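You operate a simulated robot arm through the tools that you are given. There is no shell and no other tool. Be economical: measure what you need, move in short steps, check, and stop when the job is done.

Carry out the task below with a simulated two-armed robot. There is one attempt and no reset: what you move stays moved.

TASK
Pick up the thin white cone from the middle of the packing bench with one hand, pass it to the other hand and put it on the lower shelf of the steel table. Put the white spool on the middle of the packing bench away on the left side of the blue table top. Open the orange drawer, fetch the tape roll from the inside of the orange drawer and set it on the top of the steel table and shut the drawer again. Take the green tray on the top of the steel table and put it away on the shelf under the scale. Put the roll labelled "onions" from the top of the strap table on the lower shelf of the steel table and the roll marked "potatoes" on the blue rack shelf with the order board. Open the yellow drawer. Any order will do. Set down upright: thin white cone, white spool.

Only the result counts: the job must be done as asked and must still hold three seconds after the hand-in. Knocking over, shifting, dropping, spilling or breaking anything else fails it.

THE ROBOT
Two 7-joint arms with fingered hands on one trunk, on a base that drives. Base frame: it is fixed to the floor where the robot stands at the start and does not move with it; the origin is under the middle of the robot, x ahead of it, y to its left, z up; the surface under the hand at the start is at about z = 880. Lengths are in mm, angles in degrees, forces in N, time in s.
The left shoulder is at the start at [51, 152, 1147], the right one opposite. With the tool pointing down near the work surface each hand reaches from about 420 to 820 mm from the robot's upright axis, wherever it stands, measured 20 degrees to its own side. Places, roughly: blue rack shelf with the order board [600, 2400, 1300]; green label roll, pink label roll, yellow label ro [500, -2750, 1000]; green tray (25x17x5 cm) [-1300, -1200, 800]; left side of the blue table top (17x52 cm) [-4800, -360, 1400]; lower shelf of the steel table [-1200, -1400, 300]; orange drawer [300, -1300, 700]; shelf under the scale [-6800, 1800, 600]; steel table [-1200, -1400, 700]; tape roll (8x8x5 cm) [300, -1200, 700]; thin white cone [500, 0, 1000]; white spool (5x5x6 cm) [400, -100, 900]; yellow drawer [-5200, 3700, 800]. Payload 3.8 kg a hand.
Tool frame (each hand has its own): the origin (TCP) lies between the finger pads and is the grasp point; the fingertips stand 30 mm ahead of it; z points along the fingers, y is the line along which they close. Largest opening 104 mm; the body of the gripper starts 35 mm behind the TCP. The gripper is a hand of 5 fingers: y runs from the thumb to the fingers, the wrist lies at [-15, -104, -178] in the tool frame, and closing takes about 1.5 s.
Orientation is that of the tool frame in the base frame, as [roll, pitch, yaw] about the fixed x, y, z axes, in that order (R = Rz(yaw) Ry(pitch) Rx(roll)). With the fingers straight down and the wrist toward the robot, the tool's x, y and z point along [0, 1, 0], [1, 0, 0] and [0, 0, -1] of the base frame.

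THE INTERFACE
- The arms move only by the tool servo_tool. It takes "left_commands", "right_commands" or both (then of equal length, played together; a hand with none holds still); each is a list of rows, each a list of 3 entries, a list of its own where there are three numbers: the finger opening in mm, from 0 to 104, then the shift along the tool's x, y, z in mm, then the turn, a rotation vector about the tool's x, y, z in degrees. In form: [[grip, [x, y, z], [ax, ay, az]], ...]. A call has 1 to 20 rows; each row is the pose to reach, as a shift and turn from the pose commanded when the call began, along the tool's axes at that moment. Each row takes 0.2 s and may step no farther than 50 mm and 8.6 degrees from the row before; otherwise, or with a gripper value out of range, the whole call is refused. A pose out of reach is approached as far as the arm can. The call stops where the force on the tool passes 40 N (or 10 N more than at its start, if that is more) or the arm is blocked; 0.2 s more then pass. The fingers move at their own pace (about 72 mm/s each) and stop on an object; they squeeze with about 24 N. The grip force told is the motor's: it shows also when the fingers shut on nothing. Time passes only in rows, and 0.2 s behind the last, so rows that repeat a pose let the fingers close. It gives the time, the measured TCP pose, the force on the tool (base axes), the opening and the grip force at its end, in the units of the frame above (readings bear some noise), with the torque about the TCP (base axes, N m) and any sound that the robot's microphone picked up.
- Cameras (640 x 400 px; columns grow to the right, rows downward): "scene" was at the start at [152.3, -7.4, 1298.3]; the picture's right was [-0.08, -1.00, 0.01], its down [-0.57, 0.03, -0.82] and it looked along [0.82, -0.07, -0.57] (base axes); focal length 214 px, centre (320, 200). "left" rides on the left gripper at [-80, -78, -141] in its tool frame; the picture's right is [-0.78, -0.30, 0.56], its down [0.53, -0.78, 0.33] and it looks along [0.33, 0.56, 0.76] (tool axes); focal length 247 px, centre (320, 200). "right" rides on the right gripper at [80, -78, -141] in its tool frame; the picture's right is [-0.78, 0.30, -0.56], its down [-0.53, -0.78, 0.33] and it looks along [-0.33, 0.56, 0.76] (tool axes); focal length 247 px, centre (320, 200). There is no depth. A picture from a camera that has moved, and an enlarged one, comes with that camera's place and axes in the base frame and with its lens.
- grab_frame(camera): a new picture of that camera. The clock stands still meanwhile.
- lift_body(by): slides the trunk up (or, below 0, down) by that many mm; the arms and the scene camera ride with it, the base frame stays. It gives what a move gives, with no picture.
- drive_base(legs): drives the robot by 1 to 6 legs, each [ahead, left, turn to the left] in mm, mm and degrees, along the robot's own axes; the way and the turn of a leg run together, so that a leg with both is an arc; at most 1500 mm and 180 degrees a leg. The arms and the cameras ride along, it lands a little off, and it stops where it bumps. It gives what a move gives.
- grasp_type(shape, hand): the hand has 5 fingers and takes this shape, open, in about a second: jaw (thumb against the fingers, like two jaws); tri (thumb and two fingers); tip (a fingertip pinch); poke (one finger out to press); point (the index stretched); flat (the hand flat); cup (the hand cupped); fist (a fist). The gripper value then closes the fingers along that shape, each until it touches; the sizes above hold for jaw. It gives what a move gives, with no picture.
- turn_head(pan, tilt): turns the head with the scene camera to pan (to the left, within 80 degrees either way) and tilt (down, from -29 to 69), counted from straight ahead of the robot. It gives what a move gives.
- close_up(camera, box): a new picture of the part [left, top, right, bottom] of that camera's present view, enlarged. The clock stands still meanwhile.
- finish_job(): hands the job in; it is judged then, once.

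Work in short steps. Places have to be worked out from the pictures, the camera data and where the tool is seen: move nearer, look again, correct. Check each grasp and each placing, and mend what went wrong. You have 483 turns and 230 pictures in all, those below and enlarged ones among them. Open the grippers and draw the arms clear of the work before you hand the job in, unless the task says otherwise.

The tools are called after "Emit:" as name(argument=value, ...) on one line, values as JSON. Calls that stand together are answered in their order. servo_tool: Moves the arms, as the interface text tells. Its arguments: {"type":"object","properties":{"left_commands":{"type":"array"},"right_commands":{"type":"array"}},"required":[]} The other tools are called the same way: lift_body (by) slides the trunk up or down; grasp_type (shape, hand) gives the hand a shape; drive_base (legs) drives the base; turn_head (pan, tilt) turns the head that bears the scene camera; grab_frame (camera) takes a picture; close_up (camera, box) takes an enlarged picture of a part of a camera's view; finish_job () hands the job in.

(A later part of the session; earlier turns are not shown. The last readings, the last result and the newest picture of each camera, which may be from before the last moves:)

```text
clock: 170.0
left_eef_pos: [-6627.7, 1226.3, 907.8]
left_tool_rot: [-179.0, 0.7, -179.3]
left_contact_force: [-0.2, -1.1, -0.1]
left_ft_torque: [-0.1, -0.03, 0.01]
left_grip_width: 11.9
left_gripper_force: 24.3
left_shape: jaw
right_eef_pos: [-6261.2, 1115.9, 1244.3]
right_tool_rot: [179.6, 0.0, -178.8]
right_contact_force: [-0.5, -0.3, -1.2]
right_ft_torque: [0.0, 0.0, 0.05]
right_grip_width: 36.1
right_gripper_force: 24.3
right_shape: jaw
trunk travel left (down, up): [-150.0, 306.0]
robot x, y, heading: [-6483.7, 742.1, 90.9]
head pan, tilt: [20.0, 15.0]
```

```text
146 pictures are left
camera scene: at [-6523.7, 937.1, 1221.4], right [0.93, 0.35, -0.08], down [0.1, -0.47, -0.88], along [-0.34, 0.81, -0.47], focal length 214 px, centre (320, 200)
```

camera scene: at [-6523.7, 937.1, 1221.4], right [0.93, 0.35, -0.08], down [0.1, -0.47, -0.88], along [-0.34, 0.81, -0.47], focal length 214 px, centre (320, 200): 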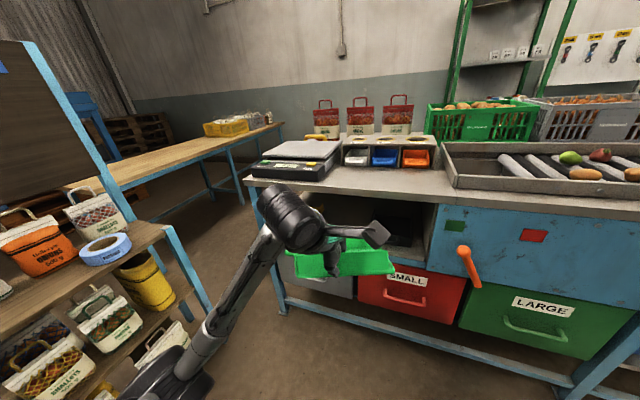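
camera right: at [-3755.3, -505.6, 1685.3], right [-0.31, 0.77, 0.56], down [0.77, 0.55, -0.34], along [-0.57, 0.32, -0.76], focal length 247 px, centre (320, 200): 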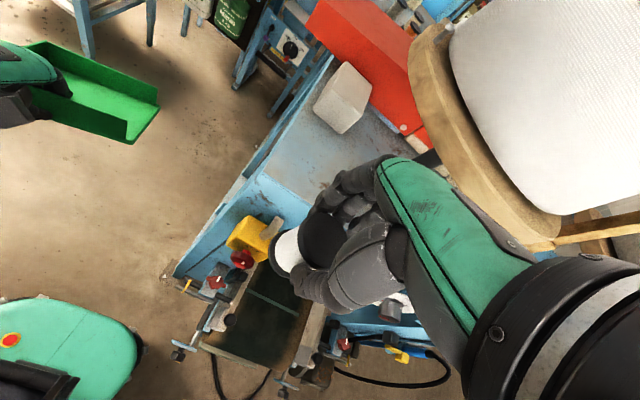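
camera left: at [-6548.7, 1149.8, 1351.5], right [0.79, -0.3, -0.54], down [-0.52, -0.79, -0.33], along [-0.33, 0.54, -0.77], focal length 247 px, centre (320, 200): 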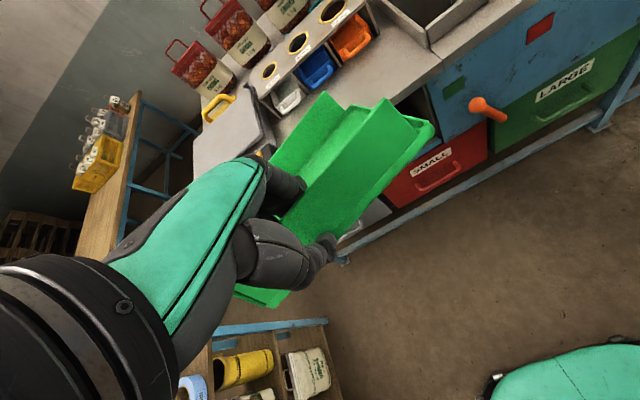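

The hand hides the cavity. I raise the left hand 300 mm to see in.

Emit:
servo_tool(left_commands=[[0, [0, 0, -50], [0, 0, 0]], [0, [0, 0, -100], [0, 0, 0]], [0, [0, 0, -150], [0, 0, 0]], [0, [0, 0, -200], [0, 0, 0]], [0, [0, 0, -250], [0, 0, 0]], [0, [0, 0, -300], [0, 0, 0]], [0, [0, 0, -330], [0, 0, 0]]])

Emit:
close_up(camera="scene", box=[220, 120, 480, 320])

```text
clock: 171.6
left_eef_pos: [-6632.9, 1228.7, 1238.9]
left_tool_rot: [-179.0, 0.5, -179.3]
left_contact_force: [0.6, 0.2, -2.1]
left_ft_torque: [-0.12, -0.04, -0.03]
left_grip_width: 11.9
left_gripper_force: 24.3
left_shape: jaw
right_eef_pos: [-6261.3, 1115.1, 1247.2]
right_tool_rot: [179.9, 0.0, -178.9]
right_contact_force: [-0.7, 0.0, -1.1]
right_ft_torque: [-0.02, 0.0, 0.02]
right_grip_width: 36.0
right_gripper_force: 24.0
right_shape: jaw
trunk travel left (down, up): [-150.0, 306.0]
robot x, y, heading: [-6487.0, 735.7, 91.0]
head pan, tilt: [20.0, 15.0]
```

```text
2.00 times, centred on (350, 220) of scene
camera zoom: at [-6523.3, 936.6, 1221.5], right [0.93, 0.35, -0.08], down [0.1, -0.47, -0.88], along [-0.34, 0.81, -0.47], focal length 429 px, centre (260, 160)
```

zoom: 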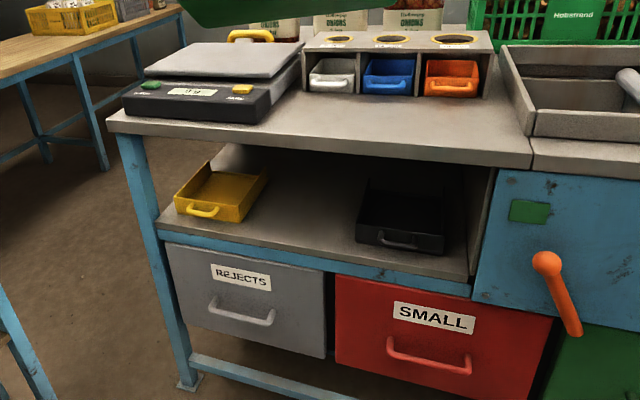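

The shelf gap between yellow and black trays is ~260 mm, so the tray must go in with its short side across (handle toward me). I'll set it on the free east end of this bench and regrip it on the handle side. First raise the trunk and drive there.

Emit:
lift_body(by=300)

Emit:
drive_base(legs=[[230, 0, -1], [0, -1400, 0], [0, -530, 0]])

Emit:
turn_head(pan=0, tilt=35)

Emit:
grab_frame(camera="scene")

```text
clock: 174.6
left_eef_pos: [-6631.6, 1231.4, 1537.6]
left_tool_rot: [-179.1, 0.6, -179.2]
left_contact_force: [-0.1, -0.2, -2.3]
left_ft_torque: [-0.13, -0.03, 0.03]
left_grip_width: 12.0
left_gripper_force: 24.7
left_shape: jaw
right_eef_pos: [-6262.3, 1116.4, 1545.3]
right_tool_rot: [179.7, 0.0, -178.8]
right_contact_force: [-0.2, -0.8, 0.1]
right_ft_torque: [0.01, 0.01, 0.04]
right_grip_width: 36.2
right_gripper_force: 24.2
right_shape: jaw
trunk travel left (down, up): [-450.0, 6.0]
robot x, y, heading: [-6481.7, 737.3, 91.3]
head pan, tilt: [20.0, 15.0]
```

```text
clock: 185.6
left_eef_pos: [-4684.7, 1465.5, 1537.9]
left_tool_rot: [-179.0, 0.7, 179.7]
left_contact_force: [-0.1, -0.3, -0.8]
left_ft_torque: [-0.15, -0.01, 0.04]
left_grip_width: 11.9
left_gripper_force: 23.6
left_shape: jaw
right_eef_pos: [-4317.3, 1344.5, 1546.1]
right_tool_rot: [179.7, 0.0, -179.7]
right_contact_force: [-0.9, 0.2, -0.3]
right_ft_torque: [0.04, -0.01, 0.0]
right_grip_width: 36.1
right_gripper_force: 24.0
right_shape: jaw
trunk travel left (down, up): [-450.0, 6.0]
robot x, y, heading: [-4544.3, 971.2, 90.0]
head pan, tilt: [20.0, 15.0]
```

```text
clock: 186.5
left_eef_pos: [-4680.8, 1466.6, 1538.5]
left_tool_rot: [-179.0, 0.7, 179.7]
left_contact_force: [0.8, 0.0, -2.1]
left_ft_torque: [-0.1, -0.01, -0.02]
left_grip_width: 12.0
left_gripper_force: 23.7
left_shape: jaw
right_eef_pos: [-4314.6, 1345.1, 1545.5]
right_tool_rot: [179.7, -0.1, -179.7]
right_contact_force: [0.0, 0.4, -1.4]
right_ft_torque: [0.0, -0.02, 0.01]
right_grip_width: 36.1
right_gripper_force: 24.1
right_shape: jaw
trunk travel left (down, up): [-450.0, 6.0]
robot x, y, heading: [-4545.3, 974.4, 90.1]
head pan, tilt: [0.0, 35.0]
```

```text
144 pictures are left
camera scene: at [-4546.7, 1059.8, 1531.7], right [1.0, 0.0, 0.0], down [0.0, -0.57, -0.82], along [0.0, 0.82, -0.57], focal length 214 px, centre (320, 200)
```

scene: 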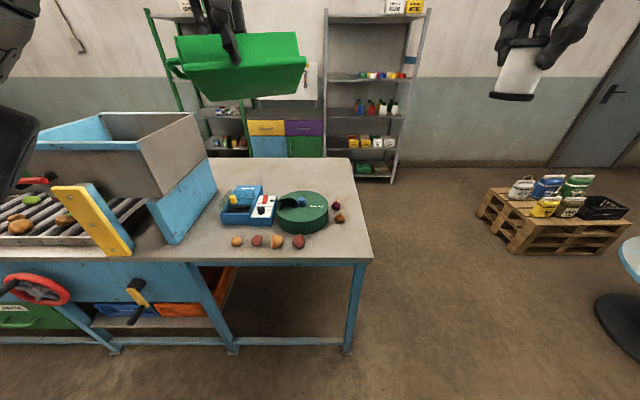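

The free spot is at the rear of the bench's east end. I go around: east, turn to heading 180, then north beside the bench's end.

Emit:
drive_base(legs=[[0, -750, 0], [0, 0, 90], [0, -1080, 0]])

Emit:
turn_head(pan=0, tilt=45)

Emit:
grab_frame(camera="scene")

```text
clock: 199.5
left_eef_pos: [-4300.2, 1916.6, 1537.5]
left_tool_rot: [-179.0, 0.7, -89.8]
left_contact_force: [0.6, 0.3, -0.6]
left_ft_torque: [0.04, -0.12, 0.01]
left_grip_width: 11.7
left_gripper_force: 23.9
left_shape: jaw
right_eef_pos: [-4181.6, 2285.1, 1545.9]
right_tool_rot: [179.7, 0.0, -89.3]
right_contact_force: [0.3, 0.0, -0.5]
right_ft_torque: [0.04, -0.03, 0.02]
right_grip_width: 36.1
right_gripper_force: 24.2
right_shape: jaw
trunk travel left (down, up): [-450.0, 6.0]
robot x, y, heading: [-3804.9, 2058.3, -179.8]
head pan, tilt: [0.0, 35.0]
```

```text
clock: 200.2
left_eef_pos: [-4300.7, 1916.5, 1537.0]
left_tool_rot: [-179.0, 0.5, -89.8]
left_contact_force: [0.1, 0.3, -0.9]
left_ft_torque: [0.03, -0.09, -0.04]
left_grip_width: 11.7
left_gripper_force: 23.8
left_shape: jaw
right_eef_pos: [-4182.0, 2285.7, 1544.9]
right_tool_rot: [179.7, 0.0, -89.2]
right_contact_force: [0.2, 0.1, -0.4]
right_ft_torque: [-0.01, 0.01, -0.01]
right_grip_width: 36.3
right_gripper_force: 24.0
right_shape: jaw
trunk travel left (down, up): [-450.0, 6.0]
robot x, y, heading: [-3807.7, 2055.3, -179.8]
head pan, tilt: [0.0, 45.0]
```

```text
143 pictures are left
camera scene: at [-3890.8, 2057.4, 1516.8], right [-0.01, 1.0, 0.0], down [0.71, 0.01, -0.71], along [-0.71, -0.01, -0.71], focal length 214 px, centre (320, 200)
```

scene: 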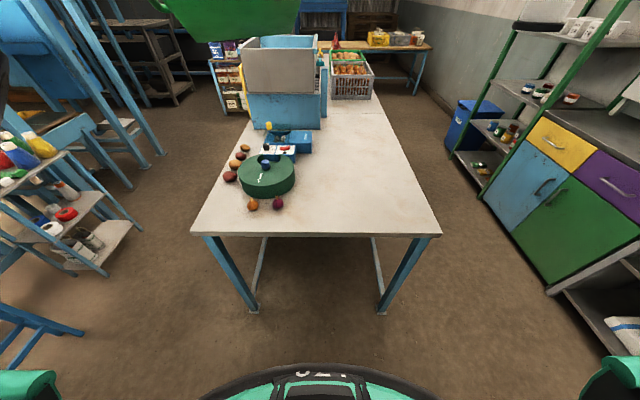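

Free zone found (y 1960–2430 at the end). I align the left hand over y≈2200, lower the trunk and then the hand.

Emit:
drive_base(legs=[[70, -285, 0]])

Emit:
lift_body(by=-300)

Emit:
servo_tool(left_commands=[[0, [0, 0, 40], [0, 0, 0]], [0, [0, 0, 80], [0, 0, 0]], [0, [0, 0, 120], [0, 0, 0]], [0, [0, 0, 150], [0, 0, 0]], [0, [0, 0, 150], [0, 0, 0]]])

Emit:
grab_frame(camera="scene")

Emit:
grab_frame(camera="left")

```text
clock: 202.2
left_eef_pos: [-4371.9, 2199.6, 1537.9]
left_tool_rot: [-179.1, 0.8, -89.8]
left_contact_force: [1.1, -1.1, -1.4]
left_ft_torque: [0.08, -0.11, -0.01]
left_grip_width: 11.8
left_gripper_force: 24.1
left_shape: jaw
right_eef_pos: [-4252.3, 2570.0, 1546.2]
right_tool_rot: [179.5, 0.1, -89.3]
right_contact_force: [-0.5, -0.3, -2.1]
right_ft_torque: [0.05, -0.04, 0.0]
right_grip_width: 35.8
right_gripper_force: 24.4
right_shape: jaw
trunk travel left (down, up): [-450.0, 6.0]
robot x, y, heading: [-3875.7, 2342.3, -179.5]
head pan, tilt: [0.0, 45.0]
```

```text
clock: 205.2
left_eef_pos: [-4373.0, 2204.5, 1238.7]
left_tool_rot: [-179.1, 0.6, -89.8]
left_contact_force: [0.1, 0.1, -0.9]
left_ft_torque: [0.02, -0.12, -0.01]
left_grip_width: 11.6
left_gripper_force: 24.3
left_shape: jaw
right_eef_pos: [-4253.2, 2571.7, 1245.4]
right_tool_rot: [179.5, 0.0, -89.3]
right_contact_force: [0.3, 0.5, -0.1]
right_ft_torque: [0.01, 0.01, 0.01]
right_grip_width: 36.0
right_gripper_force: 24.1
right_shape: jaw
trunk travel left (down, up): [-150.0, 306.0]
robot x, y, heading: [-3879.4, 2342.7, -179.6]
head pan, tilt: [0.0, 45.0]
```

```text
clock: 206.4
left_eef_pos: [-4368.4, 2205.3, 1088.9]
left_tool_rot: [-179.1, 0.7, -89.8]
left_contact_force: [0.6, 0.2, -1.4]
left_ft_torque: [0.0, -0.09, -0.02]
left_grip_width: 11.5
left_gripper_force: 23.6
left_shape: jaw
right_eef_pos: [-4252.3, 2573.2, 1246.4]
right_tool_rot: [179.6, -0.1, -89.3]
right_contact_force: [0.4, -0.1, 0.0]
right_ft_torque: [-0.02, 0.0, 0.02]
right_grip_width: 36.1
right_gripper_force: 24.3
right_shape: jaw
trunk travel left (down, up): [-150.0, 306.0]
robot x, y, heading: [-3877.2, 2342.6, -179.4]
head pan, tilt: [0.0, 45.0]
```

```text
142 pictures are left
camera scene: at [-4062.6, 2343.2, 1177.7], right [-0.01, 1.0, 0.0], down [0.86, 0.01, -0.51], along [-0.51, 0.0, -0.86], focal length 214 px, centre (320, 200)
```

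scene: 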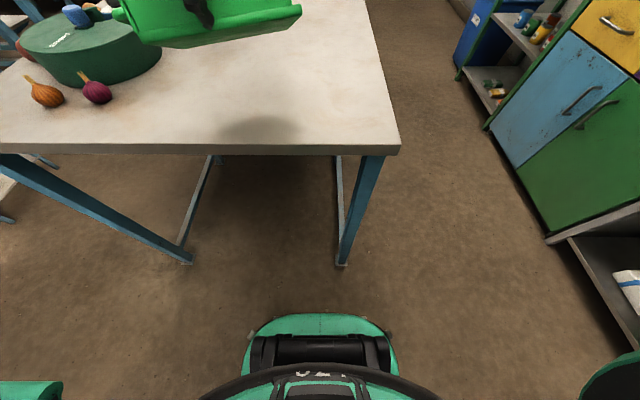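

```text
141 pictures are left
camera left: at [-4294.6, 2283.4, 1231.9], right [0.3, 0.78, -0.54], down [0.78, -0.53, -0.33], along [-0.54, -0.33, -0.77], focal length 247 px, centre (320, 200)
```

left: 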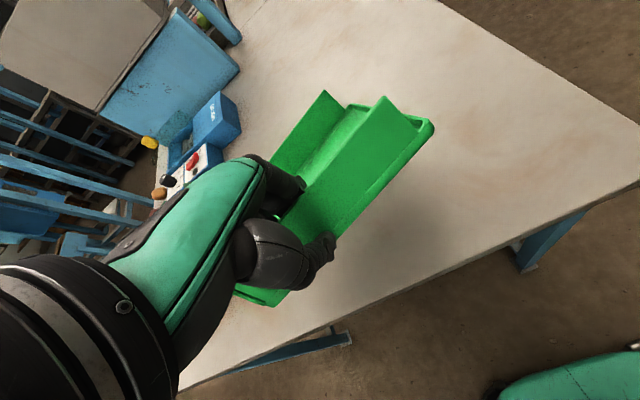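

Descending to set the tray down; its far edge should touch first and flatten.

Emit:
servo_tool(left_commands=[[0, [0, 0, 30], [0, 0, 0]], [0, [0, 0, 60], [0, 0, 0]], [0, [0, 0, 80], [0, 0, 0]], [0, [0, 0, 100], [0, 0, 0]], [0, [0, 0, 115], [0, 0, 0]], [0, [0, 0, 128], [0, 0, 0]], [0, [0, 0, 138], [0, 0, 0]], [0, [0, 0, 145], [0, 0, 0]], [0, [0, 0, 145], [0, 0, 0]]])

Emit:
grab_frame(camera="left")

```text
clock: 208.4
left_eef_pos: [-4366.9, 2206.6, 943.1]
left_tool_rot: [-179.0, 0.6, -89.7]
left_contact_force: [-0.1, 0.2, 0.0]
left_ft_torque: [-0.05, 0.09, -0.01]
left_grip_width: 11.7
left_gripper_force: 24.1
left_shape: jaw
right_eef_pos: [-4253.3, 2573.0, 1246.3]
right_tool_rot: [179.7, 0.0, -89.3]
right_contact_force: [0.0, -0.3, -0.7]
right_ft_torque: [0.01, 0.0, 0.0]
right_grip_width: 35.8
right_gripper_force: 23.8
right_shape: jaw
trunk travel left (down, up): [-150.0, 306.0]
robot x, y, heading: [-3878.8, 2345.9, -179.3]
head pan, tilt: [0.0, 45.0]
```

```text
140 pictures are left
camera left: at [-4292.4, 2285.1, 1086.4], right [0.3, 0.78, -0.54], down [0.78, -0.53, -0.33], along [-0.54, -0.33, -0.77], focal length 247 px, centre (320, 200)
```

left: 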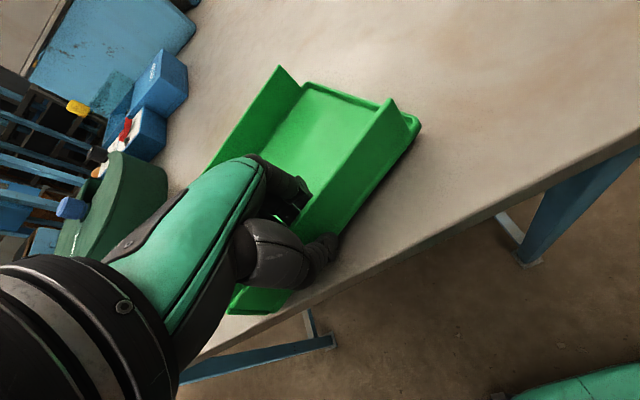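

Nearly flat. I lower further until it bears on the surface.

Emit:
servo_tool(left_commands=[[0, [0, 0, 5], [0, 0, 0]], [0, [0, 0, 10], [0, 0, 0]], [0, [0, 0, 14], [0, 0, 0]], [0, [0, 0, 18], [0, 0, 0]], [0, [0, 0, 18], [0, 0, 0]]])

Emit:
grab_frame(camera="left")

```text
clock: 209.7
left_eef_pos: [-4368.7, 2206.2, 931.7]
left_tool_rot: [179.7, 1.0, -89.7]
left_contact_force: [4.6, -0.8, 16.3]
left_ft_torque: [0.04, 0.12, -0.05]
left_grip_width: 12.9
left_gripper_force: 23.7
left_shape: jaw
right_eef_pos: [-4251.6, 2572.1, 1246.1]
right_tool_rot: [179.6, 0.1, -89.2]
right_contact_force: [-0.4, -1.0, -0.1]
right_ft_torque: [-0.02, -0.01, -0.01]
right_grip_width: 36.1
right_gripper_force: 24.1
right_shape: jaw
trunk travel left (down, up): [-150.0, 306.0]
robot x, y, heading: [-3881.0, 2346.1, -179.4]
head pan, tilt: [0.0, 45.0]
stopped in row 5 (left hand): the force on the tool passed its limit at 42 N (the readings are from after the stop); the commanded pose is now the measured one
```

```text
139 pictures are left
camera left: at [-4290.6, 2284.6, 1074.2], right [0.29, 0.79, -0.54], down [0.78, -0.53, -0.35], along [-0.56, -0.32, -0.76], focal length 247 px, centre (320, 200)
```

left: 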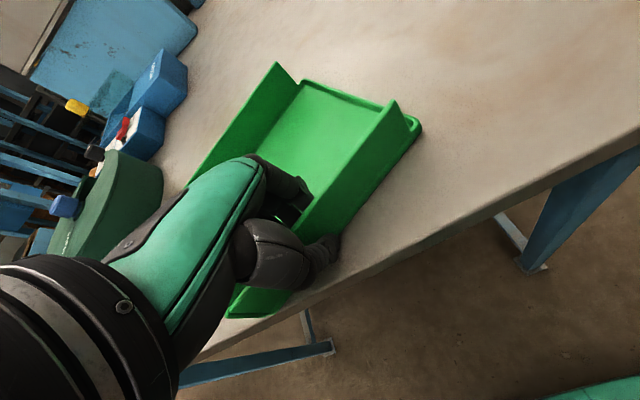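

The tray is flat. I release and raise the hand.

Emit:
servo_tool(left_commands=[[30, [0, 0, -2], [0, 0, 0]], [60, [0, 0, -2], [0, 0, 0]], [104, [0, 0, -2], [0, 0, 0]], [104, [0, 0, -2], [0, 0, 0]], [104, [0, 0, -40], [0, 0, 0]], [104, [0, 0, -80], [0, 0, 0]], [104, [0, 0, -120], [0, 0, 0]], [104, [0, 0, -150], [0, 0, 0]]])

Emit:
grab_frame(camera="left")

Emit:
grab_frame(camera="scene")

```text
clock: 211.5
left_eef_pos: [-4369.4, 2204.8, 1079.7]
left_tool_rot: [-179.7, 0.7, -89.7]
left_contact_force: [-0.6, -0.8, -0.4]
left_ft_torque: [-0.01, -0.04, -0.02]
left_grip_width: 103.5
left_gripper_force: 0.0
left_shape: jaw
right_eef_pos: [-4252.8, 2573.1, 1245.4]
right_tool_rot: [179.6, 0.1, -89.3]
right_contact_force: [-0.3, -0.6, -0.5]
right_ft_torque: [0.01, 0.04, -0.02]
right_grip_width: 36.1
right_gripper_force: 23.7
right_shape: jaw
trunk travel left (down, up): [-150.0, 306.0]
robot x, y, heading: [-3877.7, 2347.6, -179.8]
head pan, tilt: [0.0, 45.0]
```

```text
138 pictures are left
camera left: at [-4292.7, 2282.9, 1222.2], right [0.29, 0.79, -0.54], down [0.78, -0.53, -0.34], along [-0.55, -0.33, -0.77], focal length 247 px, centre (320, 200)
```

left: 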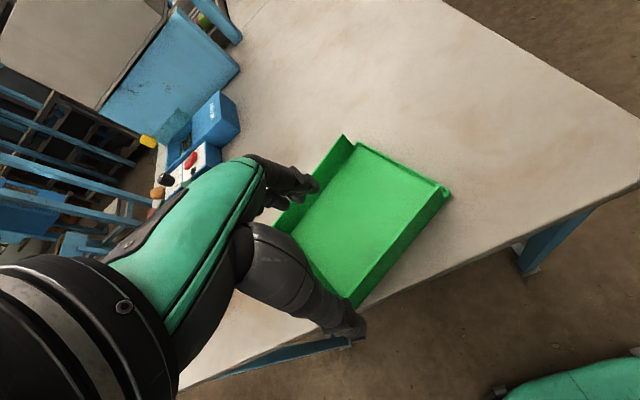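

```text
137 pictures are left
camera scene: at [-4062.6, 2343.4, 1177.7], right [-0.01, 1.0, 0.0], down [0.86, 0.01, -0.51], along [-0.51, 0.0, -0.86], focal length 214 px, centre (320, 200)
```

scene: 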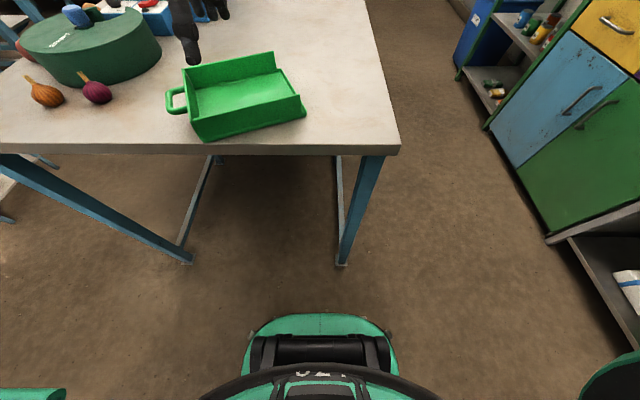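

The tray lies flat, yawed ~19°. I turn the left hand 71° clockwise so that it straddles the handle and the handle-side wall.

Emit:
servo_tool(left_commands=[[104, [12, 5, 0], [0, 0, 8]], [104, [25, 11, 0], [0, 0, 16]], [104, [37, 17, 0], [0, 0, 24]], [104, [50, 22, 0], [0, 0, 32]], [104, [62, 28, 0], [0, 0, 40]], [104, [75, 34, 0], [0, 0, 48]], [104, [87, 40, 0], [0, 0, 56]], [104, [100, 45, 0], [0, 0, 64]], [104, [112, 51, 0], [0, 0, 71]], [104, [112, 51, 0], [0, 0, 71]]])

Emit:
grab_frame(camera="left")

Emit:
grab_frame(camera="scene")

```text
clock: 213.7
left_eef_pos: [-4420.4, 2093.1, 1077.9]
left_tool_rot: [179.2, 0.4, -160.9]
left_contact_force: [0.6, -0.7, -0.5]
left_ft_torque: [0.0, -0.03, -0.02]
left_grip_width: 103.8
left_gripper_force: 0.1
left_shape: jaw
right_eef_pos: [-4252.2, 2572.0, 1245.5]
right_tool_rot: [179.7, 0.0, -89.4]
right_contact_force: [-0.6, 0.1, -0.7]
right_ft_torque: [0.02, 0.01, -0.02]
right_grip_width: 35.7
right_gripper_force: 24.0
right_shape: jaw
trunk travel left (down, up): [-150.0, 306.0]
robot x, y, heading: [-3880.4, 2346.0, -179.6]
head pan, tilt: [0.0, 45.0]
```

```text
136 pictures are left
camera left: at [-4319.5, 2042.4, 1218.4], right [0.83, -0.02, -0.55], down [-0.25, -0.9, -0.35], along [-0.5, 0.43, -0.76], focal length 247 px, centre (320, 200)
```

left: 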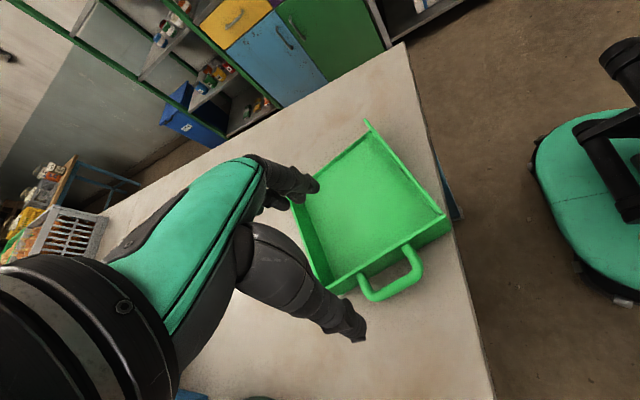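

```text
135 pictures are left
camera scene: at [-4062.7, 2343.1, 1177.7], right [-0.01, 1.0, 0.0], down [0.86, 0.01, -0.51], along [-0.51, 0.0, -0.86], focal length 214 px, centre (320, 200)
```

scene: 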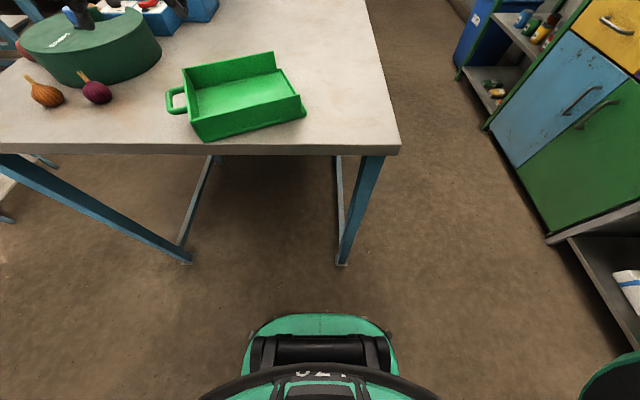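

Straddling point is near (-4411, 2085). I correct and descend to z≈940.

Emit:
servo_tool(left_commands=[[104, [-6, -10, 45], [0, 0, 0]], [104, [-6, -10, 90], [0, 0, 0]], [104, [-6, -10, 120], [0, 0, 0]], [104, [-6, -10, 137], [0, 0, 0]], [104, [-6, -10, 137], [0, 0, 0]]])

Emit:
grab_frame(camera="left")

```text
clock: 214.9
left_eef_pos: [-4410.7, 2088.1, 940.3]
left_tool_rot: [179.2, 0.3, -160.7]
left_contact_force: [-0.7, 0.4, 0.8]
left_ft_torque: [0.0, -0.03, -0.01]
left_grip_width: 103.7
left_gripper_force: 0.0
left_shape: jaw
right_eef_pos: [-4253.3, 2572.7, 1246.8]
right_tool_rot: [179.7, 0.1, -89.4]
right_contact_force: [0.5, 0.9, 0.1]
right_ft_torque: [0.02, -0.02, -0.01]
right_grip_width: 35.8
right_gripper_force: 23.6
right_shape: jaw
trunk travel left (down, up): [-150.0, 306.0]
robot x, y, heading: [-3877.5, 2345.9, -179.7]
head pan, tilt: [0.0, 45.0]
```

```text
134 pictures are left
camera left: at [-4309.4, 2037.9, 1080.2], right [0.83, -0.01, -0.55], down [-0.25, -0.9, -0.35], along [-0.5, 0.43, -0.76], focal length 247 px, centre (320, 200)
```

left: 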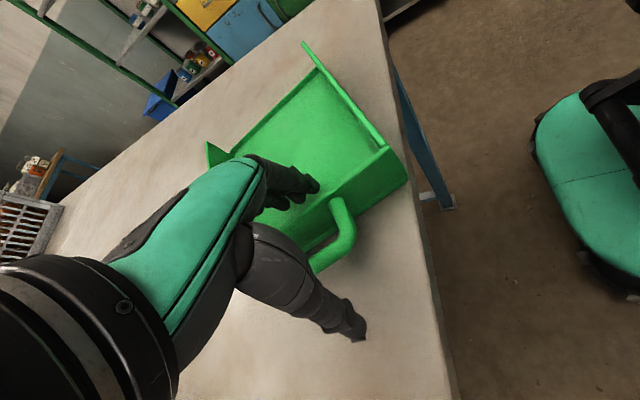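

Hand straddles handle and wall. I close.

Emit:
servo_tool(left_commands=[[80, [0, 0, 0], [0, 0, 0]], [60, [0, 0, 0], [0, 0, 0]], [40, [0, 0, 0], [0, 0, 0]], [20, [0, 0, 0], [0, 0, 0]], [5, [0, 0, 0], [0, 0, 0]], [5, [0, 0, 0], [0, 0, 0]], [5, [0, 0, 0], [0, 0, 0]], [5, [0, 0, 0], [0, 0, 0]]])

Emit:
grab_frame(camera="left")

```text
clock: 216.7
left_eef_pos: [-4409.2, 2087.7, 940.5]
left_tool_rot: [179.2, 0.6, -160.8]
left_contact_force: [2.3, -0.3, 2.2]
left_ft_torque: [0.49, 0.3, -0.12]
left_grip_width: 34.8
left_gripper_force: 24.7
left_shape: jaw
right_eef_pos: [-4252.1, 2572.2, 1245.1]
right_tool_rot: [179.8, 0.0, -89.2]
right_contact_force: [0.0, -0.4, -0.1]
right_ft_torque: [0.01, -0.02, 0.01]
right_grip_width: 35.8
right_gripper_force: 24.5
right_shape: jaw
trunk travel left (down, up): [-150.0, 306.0]
robot x, y, heading: [-3876.5, 2343.4, -179.6]
head pan, tilt: [0.0, 45.0]
```

```text
133 pictures are left
camera left: at [-4309.1, 2037.7, 1080.6], right [0.83, -0.01, -0.55], down [-0.25, -0.9, -0.35], along [-0.5, 0.43, -0.76], focal length 247 px, centre (320, 200)
```

left: 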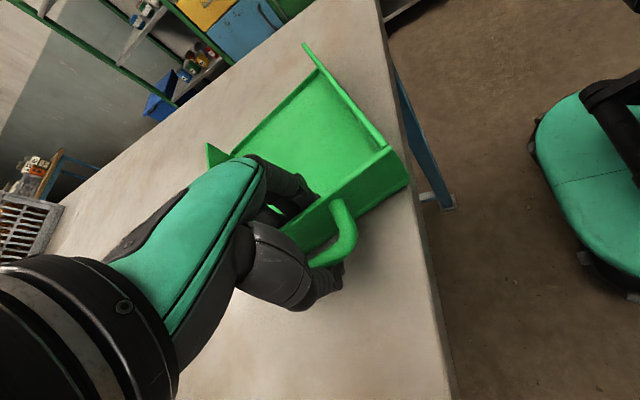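

Gripped at 35 mm across wall and handle. I lift and check the droop.

Emit:
servo_tool(left_commands=[[5, [0, 0, -30], [0, 0, 0]], [5, [0, 0, -70], [0, 0, 0]], [5, [0, 0, -110], [0, 0, 0]], [5, [0, 0, -150], [0, 0, 0]], [5, [0, 0, -190], [0, 0, 0]], [5, [0, 0, -190], [0, 0, 0]]])

Emit:
grab_frame(camera="left")

Emit:
turn_head(pan=20, tilt=20)

Emit:
grab_frame(camera="scene")

```text
clock: 218.1
left_eef_pos: [-4411.4, 2084.6, 1131.2]
left_tool_rot: [179.3, 0.6, -160.7]
left_contact_force: [-1.1, -0.2, -1.7]
left_ft_torque: [-0.08, -0.08, 0.04]
left_grip_width: 26.3
left_gripper_force: 24.0
left_shape: jaw
right_eef_pos: [-4253.8, 2572.7, 1246.1]
right_tool_rot: [179.7, 0.1, -89.3]
right_contact_force: [-0.3, -0.6, -1.0]
right_ft_torque: [-0.03, 0.01, 0.01]
right_grip_width: 36.3
right_gripper_force: 24.3
right_shape: jaw
trunk travel left (down, up): [-150.0, 306.0]
robot x, y, heading: [-3881.0, 2345.9, -179.5]
head pan, tilt: [0.0, 45.0]
```

```text
132 pictures are left
camera left: at [-4311.4, 2034.9, 1271.6], right [0.83, -0.01, -0.55], down [-0.25, -0.9, -0.35], along [-0.5, 0.43, -0.76], focal length 247 px, centre (320, 200)
```

left: 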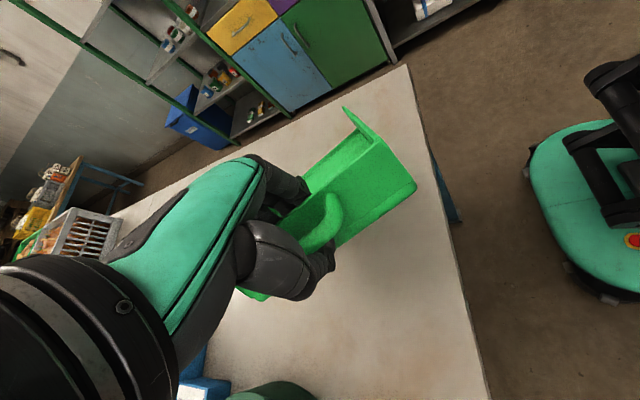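

```text
clock: 219.0
left_eef_pos: [-4411.3, 2085.1, 1131.5]
left_tool_rot: [179.1, 0.5, -160.7]
left_contact_force: [0.1, 0.3, -2.4]
left_ft_torque: [-0.12, -0.07, -0.02]
left_grip_width: 26.7
left_gripper_force: 24.0
left_shape: jaw
right_eef_pos: [-4253.9, 2572.4, 1245.3]
right_tool_rot: [179.7, 0.0, -89.3]
right_contact_force: [-0.8, 1.1, -1.3]
right_ft_torque: [-0.02, -0.01, 0.02]
right_grip_width: 35.9
right_gripper_force: 24.3
right_shape: jaw
trunk travel left (down, up): [-150.0, 306.0]
robot x, y, heading: [-3875.8, 2343.4, -179.4]
head pan, tilt: [20.0, 20.0]
```

```text
131 pictures are left
camera scene: at [-4078.3, 2311.1, 1213.5], right [-0.34, 0.94, -0.08], down [0.54, 0.12, -0.83], along [-0.77, -0.33, -0.55], focal length 214 px, centre (320, 200)
```

scene: 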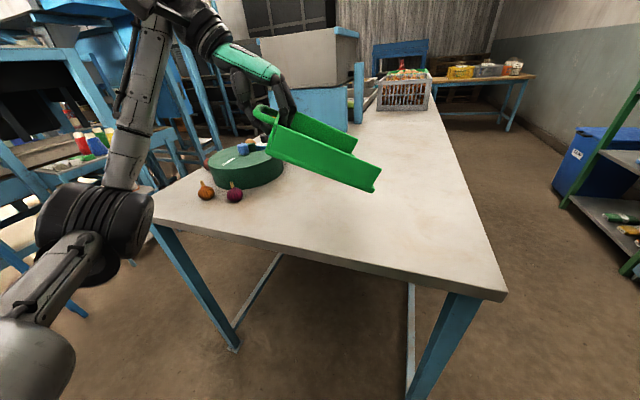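

Only ~30° droop now. I raise the trunk and yaw the hand back so the tray points forward.

Emit:
lift_body(by=300)

Emit:
servo_tool(left_commands=[[5, [-7, 10, -12], [0, 0, -8]], [5, [-14, 21, -24], [0, 0, -16]], [5, [-21, 31, -36], [0, 0, -24]], [5, [-28, 42, -48], [0, 0, -32]], [5, [-35, 52, -60], [0, 0, -40]], [5, [-43, 63, -70], [0, 0, -48]], [5, [-50, 73, -80], [0, 0, -56]], [5, [-57, 84, -90], [0, 0, -64]], [5, [-64, 94, -100], [0, 0, -71]], [5, [-64, 94, -100], [0, 0, -71]]])

Emit:
drive_base(legs=[[-80, 0, 0], [0, 1370, 0], [0, 0, -90]])

```text
clock: 222.0
left_eef_pos: [-4412.2, 2083.5, 1430.0]
left_tool_rot: [179.3, 0.5, -160.8]
left_contact_force: [-0.3, 0.0, -2.0]
left_ft_torque: [-0.1, -0.04, 0.02]
left_grip_width: 26.6
left_gripper_force: 24.1
left_shape: jaw
right_eef_pos: [-4253.7, 2572.4, 1545.4]
right_tool_rot: [179.7, 0.0, -89.2]
right_contact_force: [-0.4, 0.0, -0.2]
right_ft_torque: [0.01, -0.03, 0.0]
right_grip_width: 36.1
right_gripper_force: 23.8
right_shape: jaw
trunk travel left (down, up): [-450.0, 6.0]
robot x, y, heading: [-3880.2, 2344.2, -179.5]
head pan, tilt: [20.0, 20.0]
```

```text
clock: 224.2
left_eef_pos: [-4382.7, 2192.3, 1532.7]
left_tool_rot: [-179.8, 0.9, -89.5]
left_contact_force: [0.2, 0.7, -1.2]
left_ft_torque: [0.02, -0.1, -0.02]
left_grip_width: 26.5
left_gripper_force: 24.2
left_shape: jaw
right_eef_pos: [-4253.6, 2572.7, 1545.2]
right_tool_rot: [179.7, 0.0, -89.3]
right_contact_force: [0.5, 0.8, -0.3]
right_ft_torque: [-0.02, -0.01, 0.01]
right_grip_width: 36.0
right_gripper_force: 23.8
right_shape: jaw
trunk travel left (down, up): [-450.0, 6.0]
robot x, y, heading: [-3879.7, 2342.9, -179.5]
head pan, tilt: [20.0, 20.0]
```

```text
clock: 235.5
left_eef_pos: [-3944.7, 1482.6, 1531.9]
left_tool_rot: [-179.7, 0.8, -179.2]
left_contact_force: [0.4, 0.6, -0.1]
left_ft_torque: [-0.13, 0.0, -0.03]
left_grip_width: 26.4
left_gripper_force: 23.8
left_shape: jaw
right_eef_pos: [-3564.4, 1356.6, 1545.9]
right_tool_rot: [179.6, 0.1, -178.8]
right_contact_force: [0.2, -0.2, -0.4]
right_ft_torque: [-0.01, 0.01, 0.02]
right_grip_width: 35.7
right_gripper_force: 24.0
right_shape: jaw
trunk travel left (down, up): [-450.0, 6.0]
robot x, y, heading: [-3786.6, 980.4, 90.7]
head pan, tilt: [20.0, 20.0]
```

I slide west along the aisle to the scale end, then back off from the bench.

Emit:
drive_base(legs=[[0, 0, -0.7], [0, 1420, 0], [0, 1390, 0], [-250, 0, 0]])

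Emit:
lift_body(by=-400)

Emit:
turn_head(pan=5, tilt=15)

Emit:
grab_frame(camera="scene")

```text
clock: 250.9
left_eef_pos: [-6766.5, 1245.4, 1530.0]
left_tool_rot: [-179.5, 1.0, -179.8]
left_contact_force: [-0.1, 1.0, -1.8]
left_ft_torque: [-0.09, -0.01, -0.03]
left_grip_width: 26.3
left_gripper_force: 24.0
left_shape: jaw
right_eef_pos: [-6386.5, 1112.5, 1543.8]
right_tool_rot: [179.8, -0.1, -179.8]
right_contact_force: [-0.5, 0.7, -0.1]
right_ft_torque: [-0.02, 0.01, 0.01]
right_grip_width: 35.9
right_gripper_force: 24.3
right_shape: jaw
trunk travel left (down, up): [-450.0, 6.0]
robot x, y, heading: [-6614.0, 735.4, 90.0]
head pan, tilt: [20.0, 20.0]
```

```text
clock: 254.7
left_eef_pos: [-6765.7, 1239.2, 1132.1]
left_tool_rot: [-179.8, 0.9, -179.9]
left_contact_force: [0.3, -0.9, -0.9]
left_ft_torque: [-0.11, 0.01, 0.02]
left_grip_width: 26.5
left_gripper_force: 24.5
left_shape: jaw
right_eef_pos: [-6385.8, 1125.0, 1126.4]
right_tool_rot: [-177.9, 0.1, -179.8]
right_contact_force: [0.5, 0.1, -0.8]
right_ft_torque: [0.03, -0.01, -0.01]
right_grip_width: 35.7
right_gripper_force: 23.8
right_shape: jaw
trunk travel left (down, up): [-50.0, 406.0]
robot x, y, heading: [-6617.4, 731.5, 90.0]
head pan, tilt: [20.0, 20.0]
```

```text
clock: 255.5
left_eef_pos: [-6766.3, 1238.9, 1130.8]
left_tool_rot: [-179.7, 1.0, 179.9]
left_contact_force: [0.8, -0.1, -1.5]
left_ft_torque: [-0.11, 0.01, -0.03]
left_grip_width: 26.5
left_gripper_force: 24.1
left_shape: jaw
right_eef_pos: [-6386.2, 1126.3, 1127.3]
right_tool_rot: [-177.8, 0.1, -179.7]
right_contact_force: [0.0, -0.4, -1.3]
right_ft_torque: [0.01, 0.01, 0.01]
right_grip_width: 36.0
right_gripper_force: 24.0
right_shape: jaw
trunk travel left (down, up): [-50.0, 406.0]
robot x, y, heading: [-6616.5, 735.0, 90.0]
head pan, tilt: [5.0, 15.0]
```

```text
130 pictures are left
camera scene: at [-6626.9, 1012.8, 1069.1], right [1.0, 0.08, -0.04], down [0.02, -0.64, -0.77], along [-0.08, 0.77, -0.64], focal length 214 px, centre (320, 200)
```

scene: 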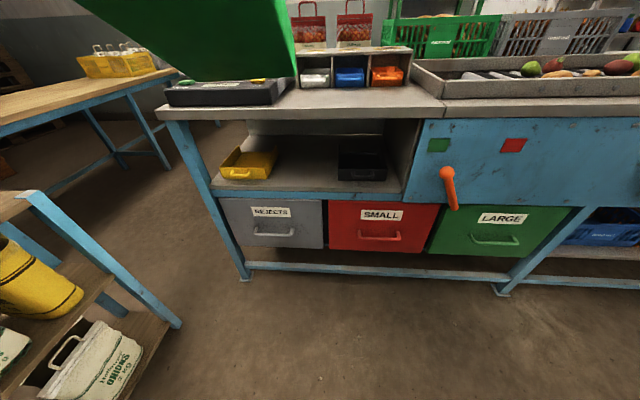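

Gap centre is x≈-6754, shelf z≈620, cavity up to ~860. I pitch the hand 33° forward to level the tray and lower it to z≈720.

Emit:
servo_tool(left_commands=[[5, [0, 0, 42], [-3.3, 0, 0]], [5, [0, 0, 84], [-6.6, 0, 0]], [5, [0, 0, 126], [-9.9, 0, 0]], [5, [0, 0, 168], [-13.2, 0, 0]], [5, [0, 0, 210], [-16.5, 0, 0]], [5, [0, 0, 252], [-19.8, 0, 0]], [5, [0, 0, 294], [-23.1, 0, 0]], [5, [0, 0, 336], [-26.4, 0, 0]], [5, [0, 0, 378], [-29.7, 0, 0]], [5, [0, 0, 411], [-33, 0, 0]], [5, [0, 0, 411], [-33, 0, 0]]])

Emit:
grab_frame(camera="scene")

Emit:
grab_frame(camera="left")

```text
clock: 257.9
left_eef_pos: [-6754.5, 1249.4, 712.8]
left_tool_rot: [147.3, 1.0, 180.0]
left_contact_force: [-0.1, -0.7, -1.1]
left_ft_torque: [-0.16, 0.0, -0.01]
left_grip_width: 26.1
left_gripper_force: 23.8
left_shape: jaw
left hand out of reach, approached as far as the arm can: row 6, 7, 8, 9, 10, 11
right_eef_pos: [-6385.6, 1126.0, 1125.9]
right_tool_rot: [-177.8, 0.1, -179.7]
right_contact_force: [-0.2, -0.3, -0.7]
right_ft_torque: [-0.01, 0.03, -0.02]
right_grip_width: 35.6
right_gripper_force: 24.1
right_shape: jaw
trunk travel left (down, up): [-50.0, 406.0]
robot x, y, heading: [-6618.0, 734.2, 89.9]
head pan, tilt: [5.0, 15.0]
```

```text
129 pictures are left
camera scene: at [-6626.7, 1012.8, 1069.1], right [1.0, 0.08, -0.04], down [0.02, -0.64, -0.77], along [-0.08, 0.77, -0.64], focal length 214 px, centre (320, 200)
```

scene: 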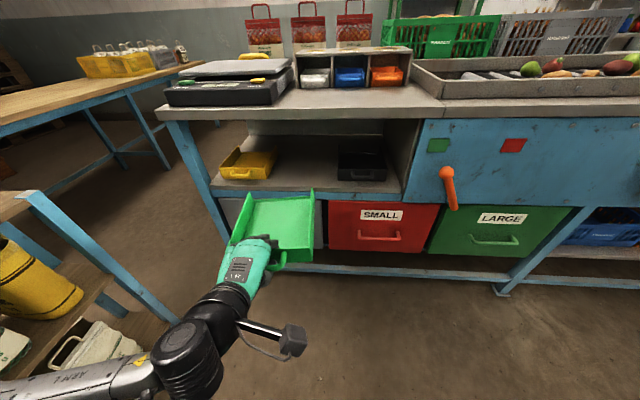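

```text
128 pictures are left
camera left: at [-6676.3, 1107.3, 791.1], right [0.79, 0.05, -0.62], down [-0.52, -0.47, -0.71], along [-0.33, 0.88, -0.35], focal length 247 px, centre (320, 200)
```

left: 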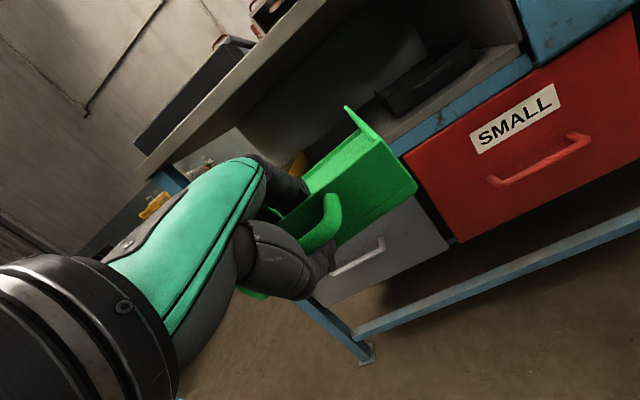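

I zoom to judge the tray's tilt.

Emit:
close_up(camera="scene", box=[190, 130, 400, 310])

```text
2.22 times, centred on (295, 220) of scene
camera zoom: at [-6626.7, 1012.8, 1069.1], right [1.0, 0.08, -0.04], down [0.02, -0.64, -0.77], along [-0.08, 0.77, -0.64], focal length 477 px, centre (376, 156)
```

zoom: 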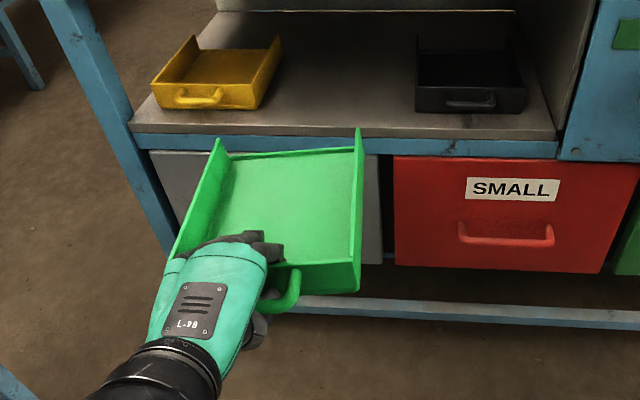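

The tray is nearly level (slight nose-up), yawed ~4° left. I correct yaw and drive in 230 mm, then check.

Emit:
drive_base(legs=[[0, 20, -4], [230, 0, 0]])

Emit:
grab_frame(camera="scene")

Emit:
grab_frame(camera="left")

```text
clock: 260.1
left_eef_pos: [-6722.9, 1488.7, 712.4]
left_tool_rot: [147.4, 0.8, 176.1]
left_contact_force: [0.4, -0.2, -2.1]
left_ft_torque: [-0.1, -0.05, 0.06]
left_grip_width: 26.3
left_gripper_force: 23.4
left_shape: jaw
right_eef_pos: [-6364.3, 1340.7, 1127.4]
right_tool_rot: [-177.6, 0.1, 176.3]
right_contact_force: [-0.2, 0.3, 0.0]
right_ft_torque: [0.0, -0.02, -0.04]
right_grip_width: 35.9
right_gripper_force: 23.6
right_shape: jaw
trunk travel left (down, up): [-50.0, 406.0]
robot x, y, heading: [-6619.3, 965.7, 86.2]
head pan, tilt: [5.0, 15.0]
```

```text
126 pictures are left
camera scene: at [-6611.5, 1243.5, 1068.9], right [1.0, 0.01, -0.04], down [-0.02, -0.64, -0.77], along [-0.03, 0.77, -0.64], focal length 214 px, centre (320, 200)
```

scene: 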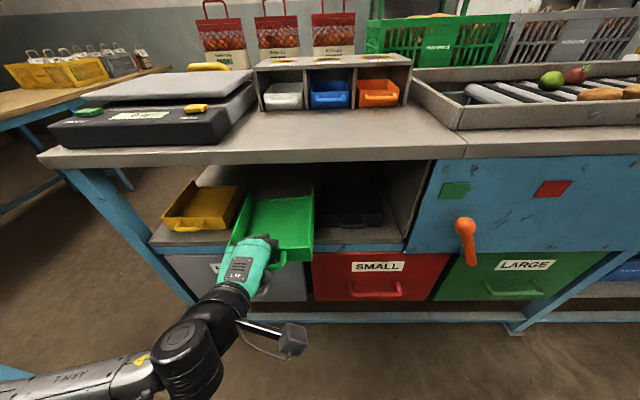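

```text
125 pictures are left
camera left: at [-6654.4, 1341.4, 791.2], right [0.79, 0.0, -0.62], down [-0.56, -0.44, -0.71], along [-0.27, 0.9, -0.35], focal length 247 px, centre (320, 200)
```

left: 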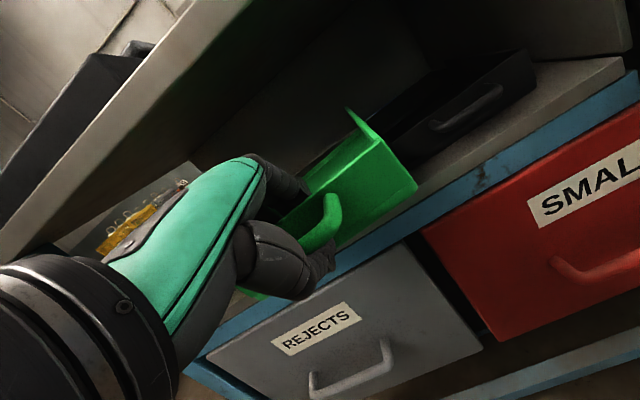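

I zoom in to check lateral clearance.

Emit:
close_up(camera="scene", box=[140, 150, 430, 330])

```text
2.21 times, centred on (285, 240) of scene
camera zoom: at [-6611.5, 1243.5, 1068.9], right [1.0, 0.01, -0.04], down [-0.02, -0.64, -0.77], along [-0.03, 0.77, -0.64], focal length 473 px, centre (397, 112)
```

zoom: 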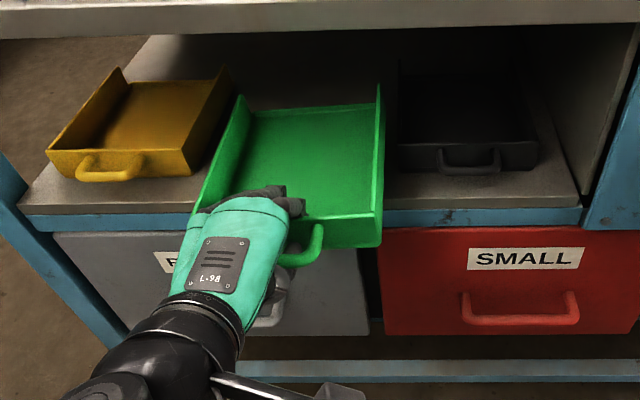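

The tray is 20 mm from the black one; I shift 33 mm left and advance 140 mm.

Emit:
drive_base(legs=[[0, 33, 0], [140, 0, 0]])

Emit:
close_up(camera="scene", box=[140, 150, 430, 330])

Emit:
grab_frame(camera="left")

```text
clock: 261.9
left_eef_pos: [-6746.5, 1631.5, 712.8]
left_tool_rot: [147.3, 0.8, 176.0]
left_contact_force: [0.5, 0.2, -2.1]
left_ft_torque: [-0.14, -0.01, -0.02]
left_grip_width: 25.8
left_gripper_force: 23.9
left_shape: jaw
right_eef_pos: [-6387.0, 1482.7, 1127.2]
right_tool_rot: [-177.7, -0.1, 176.3]
right_contact_force: [-0.3, 0.3, -0.5]
right_ft_torque: [-0.01, -0.02, -0.02]
right_grip_width: 36.0
right_gripper_force: 23.7
right_shape: jaw
trunk travel left (down, up): [-50.0, 406.0]
robot x, y, heading: [-6646.4, 1105.0, 86.2]
head pan, tilt: [5.0, 15.0]
```

```text
2.21 times, centred on (285, 240) of scene
camera zoom: at [-6634.5, 1385.1, 1068.9], right [1.0, 0.01, -0.04], down [-0.02, -0.64, -0.77], along [-0.03, 0.77, -0.64], focal length 473 px, centre (397, 112)
```

zoom: 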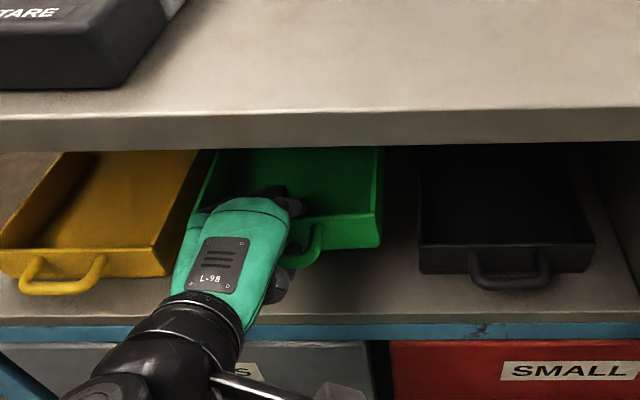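

```text
122 pictures are left
camera left: at [-6677.3, 1483.0, 791.2], right [0.79, 0.0, -0.62], down [-0.56, -0.44, -0.71], along [-0.27, 0.9, -0.35], focal length 247 px, centre (320, 200)
```

left: 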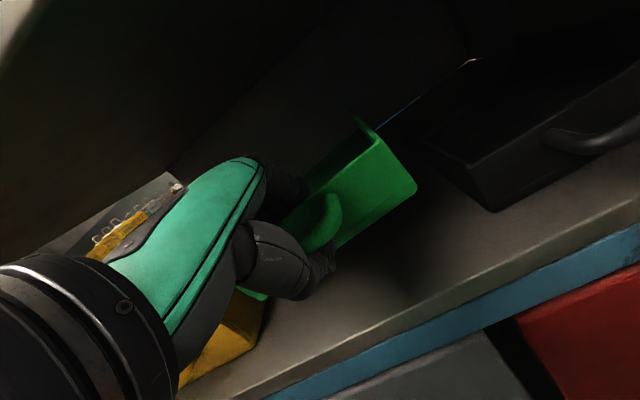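

Clearances: ~63 mm left, ~38 mm right. I lower straight down until the tray bears on the shelf.

Emit:
servo_tool(left_commands=[[5, [0, -8, 12.6], [0, 0, 0]], [5, [0, -16, 25], [0, 0, 0]], [5, [0, -21.6, 33.6], [0, 0, 0]], [5, [0, -27, 42], [0, 0, 0]], [5, [0, -30, 46], [0, 0, 0]], [5, [0, -32.5, 50.5], [0, 0, 0]]])

Emit:
close_up(camera="scene", box=[140, 150, 430, 330])

Emit:
grab_frame(camera="left")

```text
clock: 263.3
left_eef_pos: [-6744.4, 1629.9, 655.9]
left_tool_rot: [147.1, 0.8, 176.0]
left_contact_force: [0.6, -1.4, 9.1]
left_ft_torque: [-0.02, 0.17, 0.01]
left_grip_width: 26.0
left_gripper_force: 24.0
left_shape: jaw
right_eef_pos: [-6386.6, 1481.3, 1127.3]
right_tool_rot: [-177.9, 0.0, 176.3]
right_contact_force: [-0.1, 0.4, 0.4]
right_ft_torque: [0.0, 0.04, 0.03]
right_grip_width: 36.1
right_gripper_force: 23.8
right_shape: jaw
trunk travel left (down, up): [-50.0, 406.0]
robot x, y, heading: [-6643.6, 1107.7, 86.1]
head pan, tilt: [5.0, 15.0]
```

```text
2.21 times, centred on (285, 240) of scene
camera zoom: at [-6634.4, 1382.7, 1069.9], right [1.0, 0.01, -0.04], down [-0.02, -0.63, -0.77], along [-0.03, 0.77, -0.63], focal length 473 px, centre (397, 112)
```

zoom: 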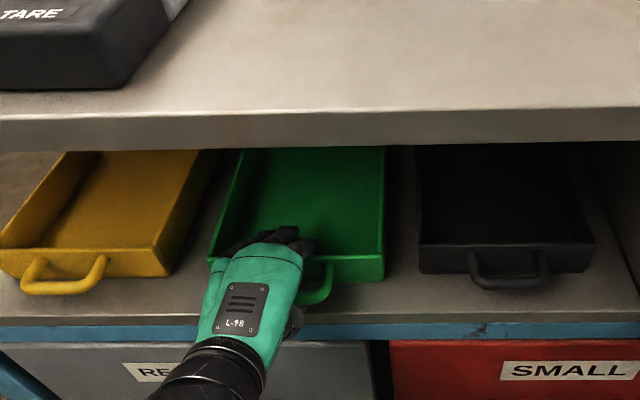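

```text
120 pictures are left
camera left: at [-6676.3, 1481.4, 733.2], right [0.79, 0.0, -0.62], down [-0.56, -0.43, -0.71], along [-0.26, 0.9, -0.34], focal length 247 px, centre (320, 200)
```

left: 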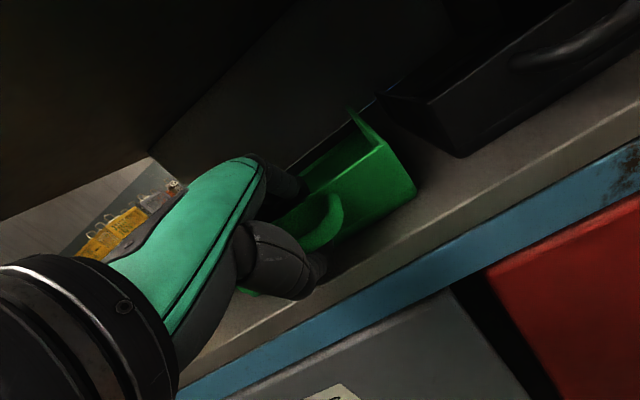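

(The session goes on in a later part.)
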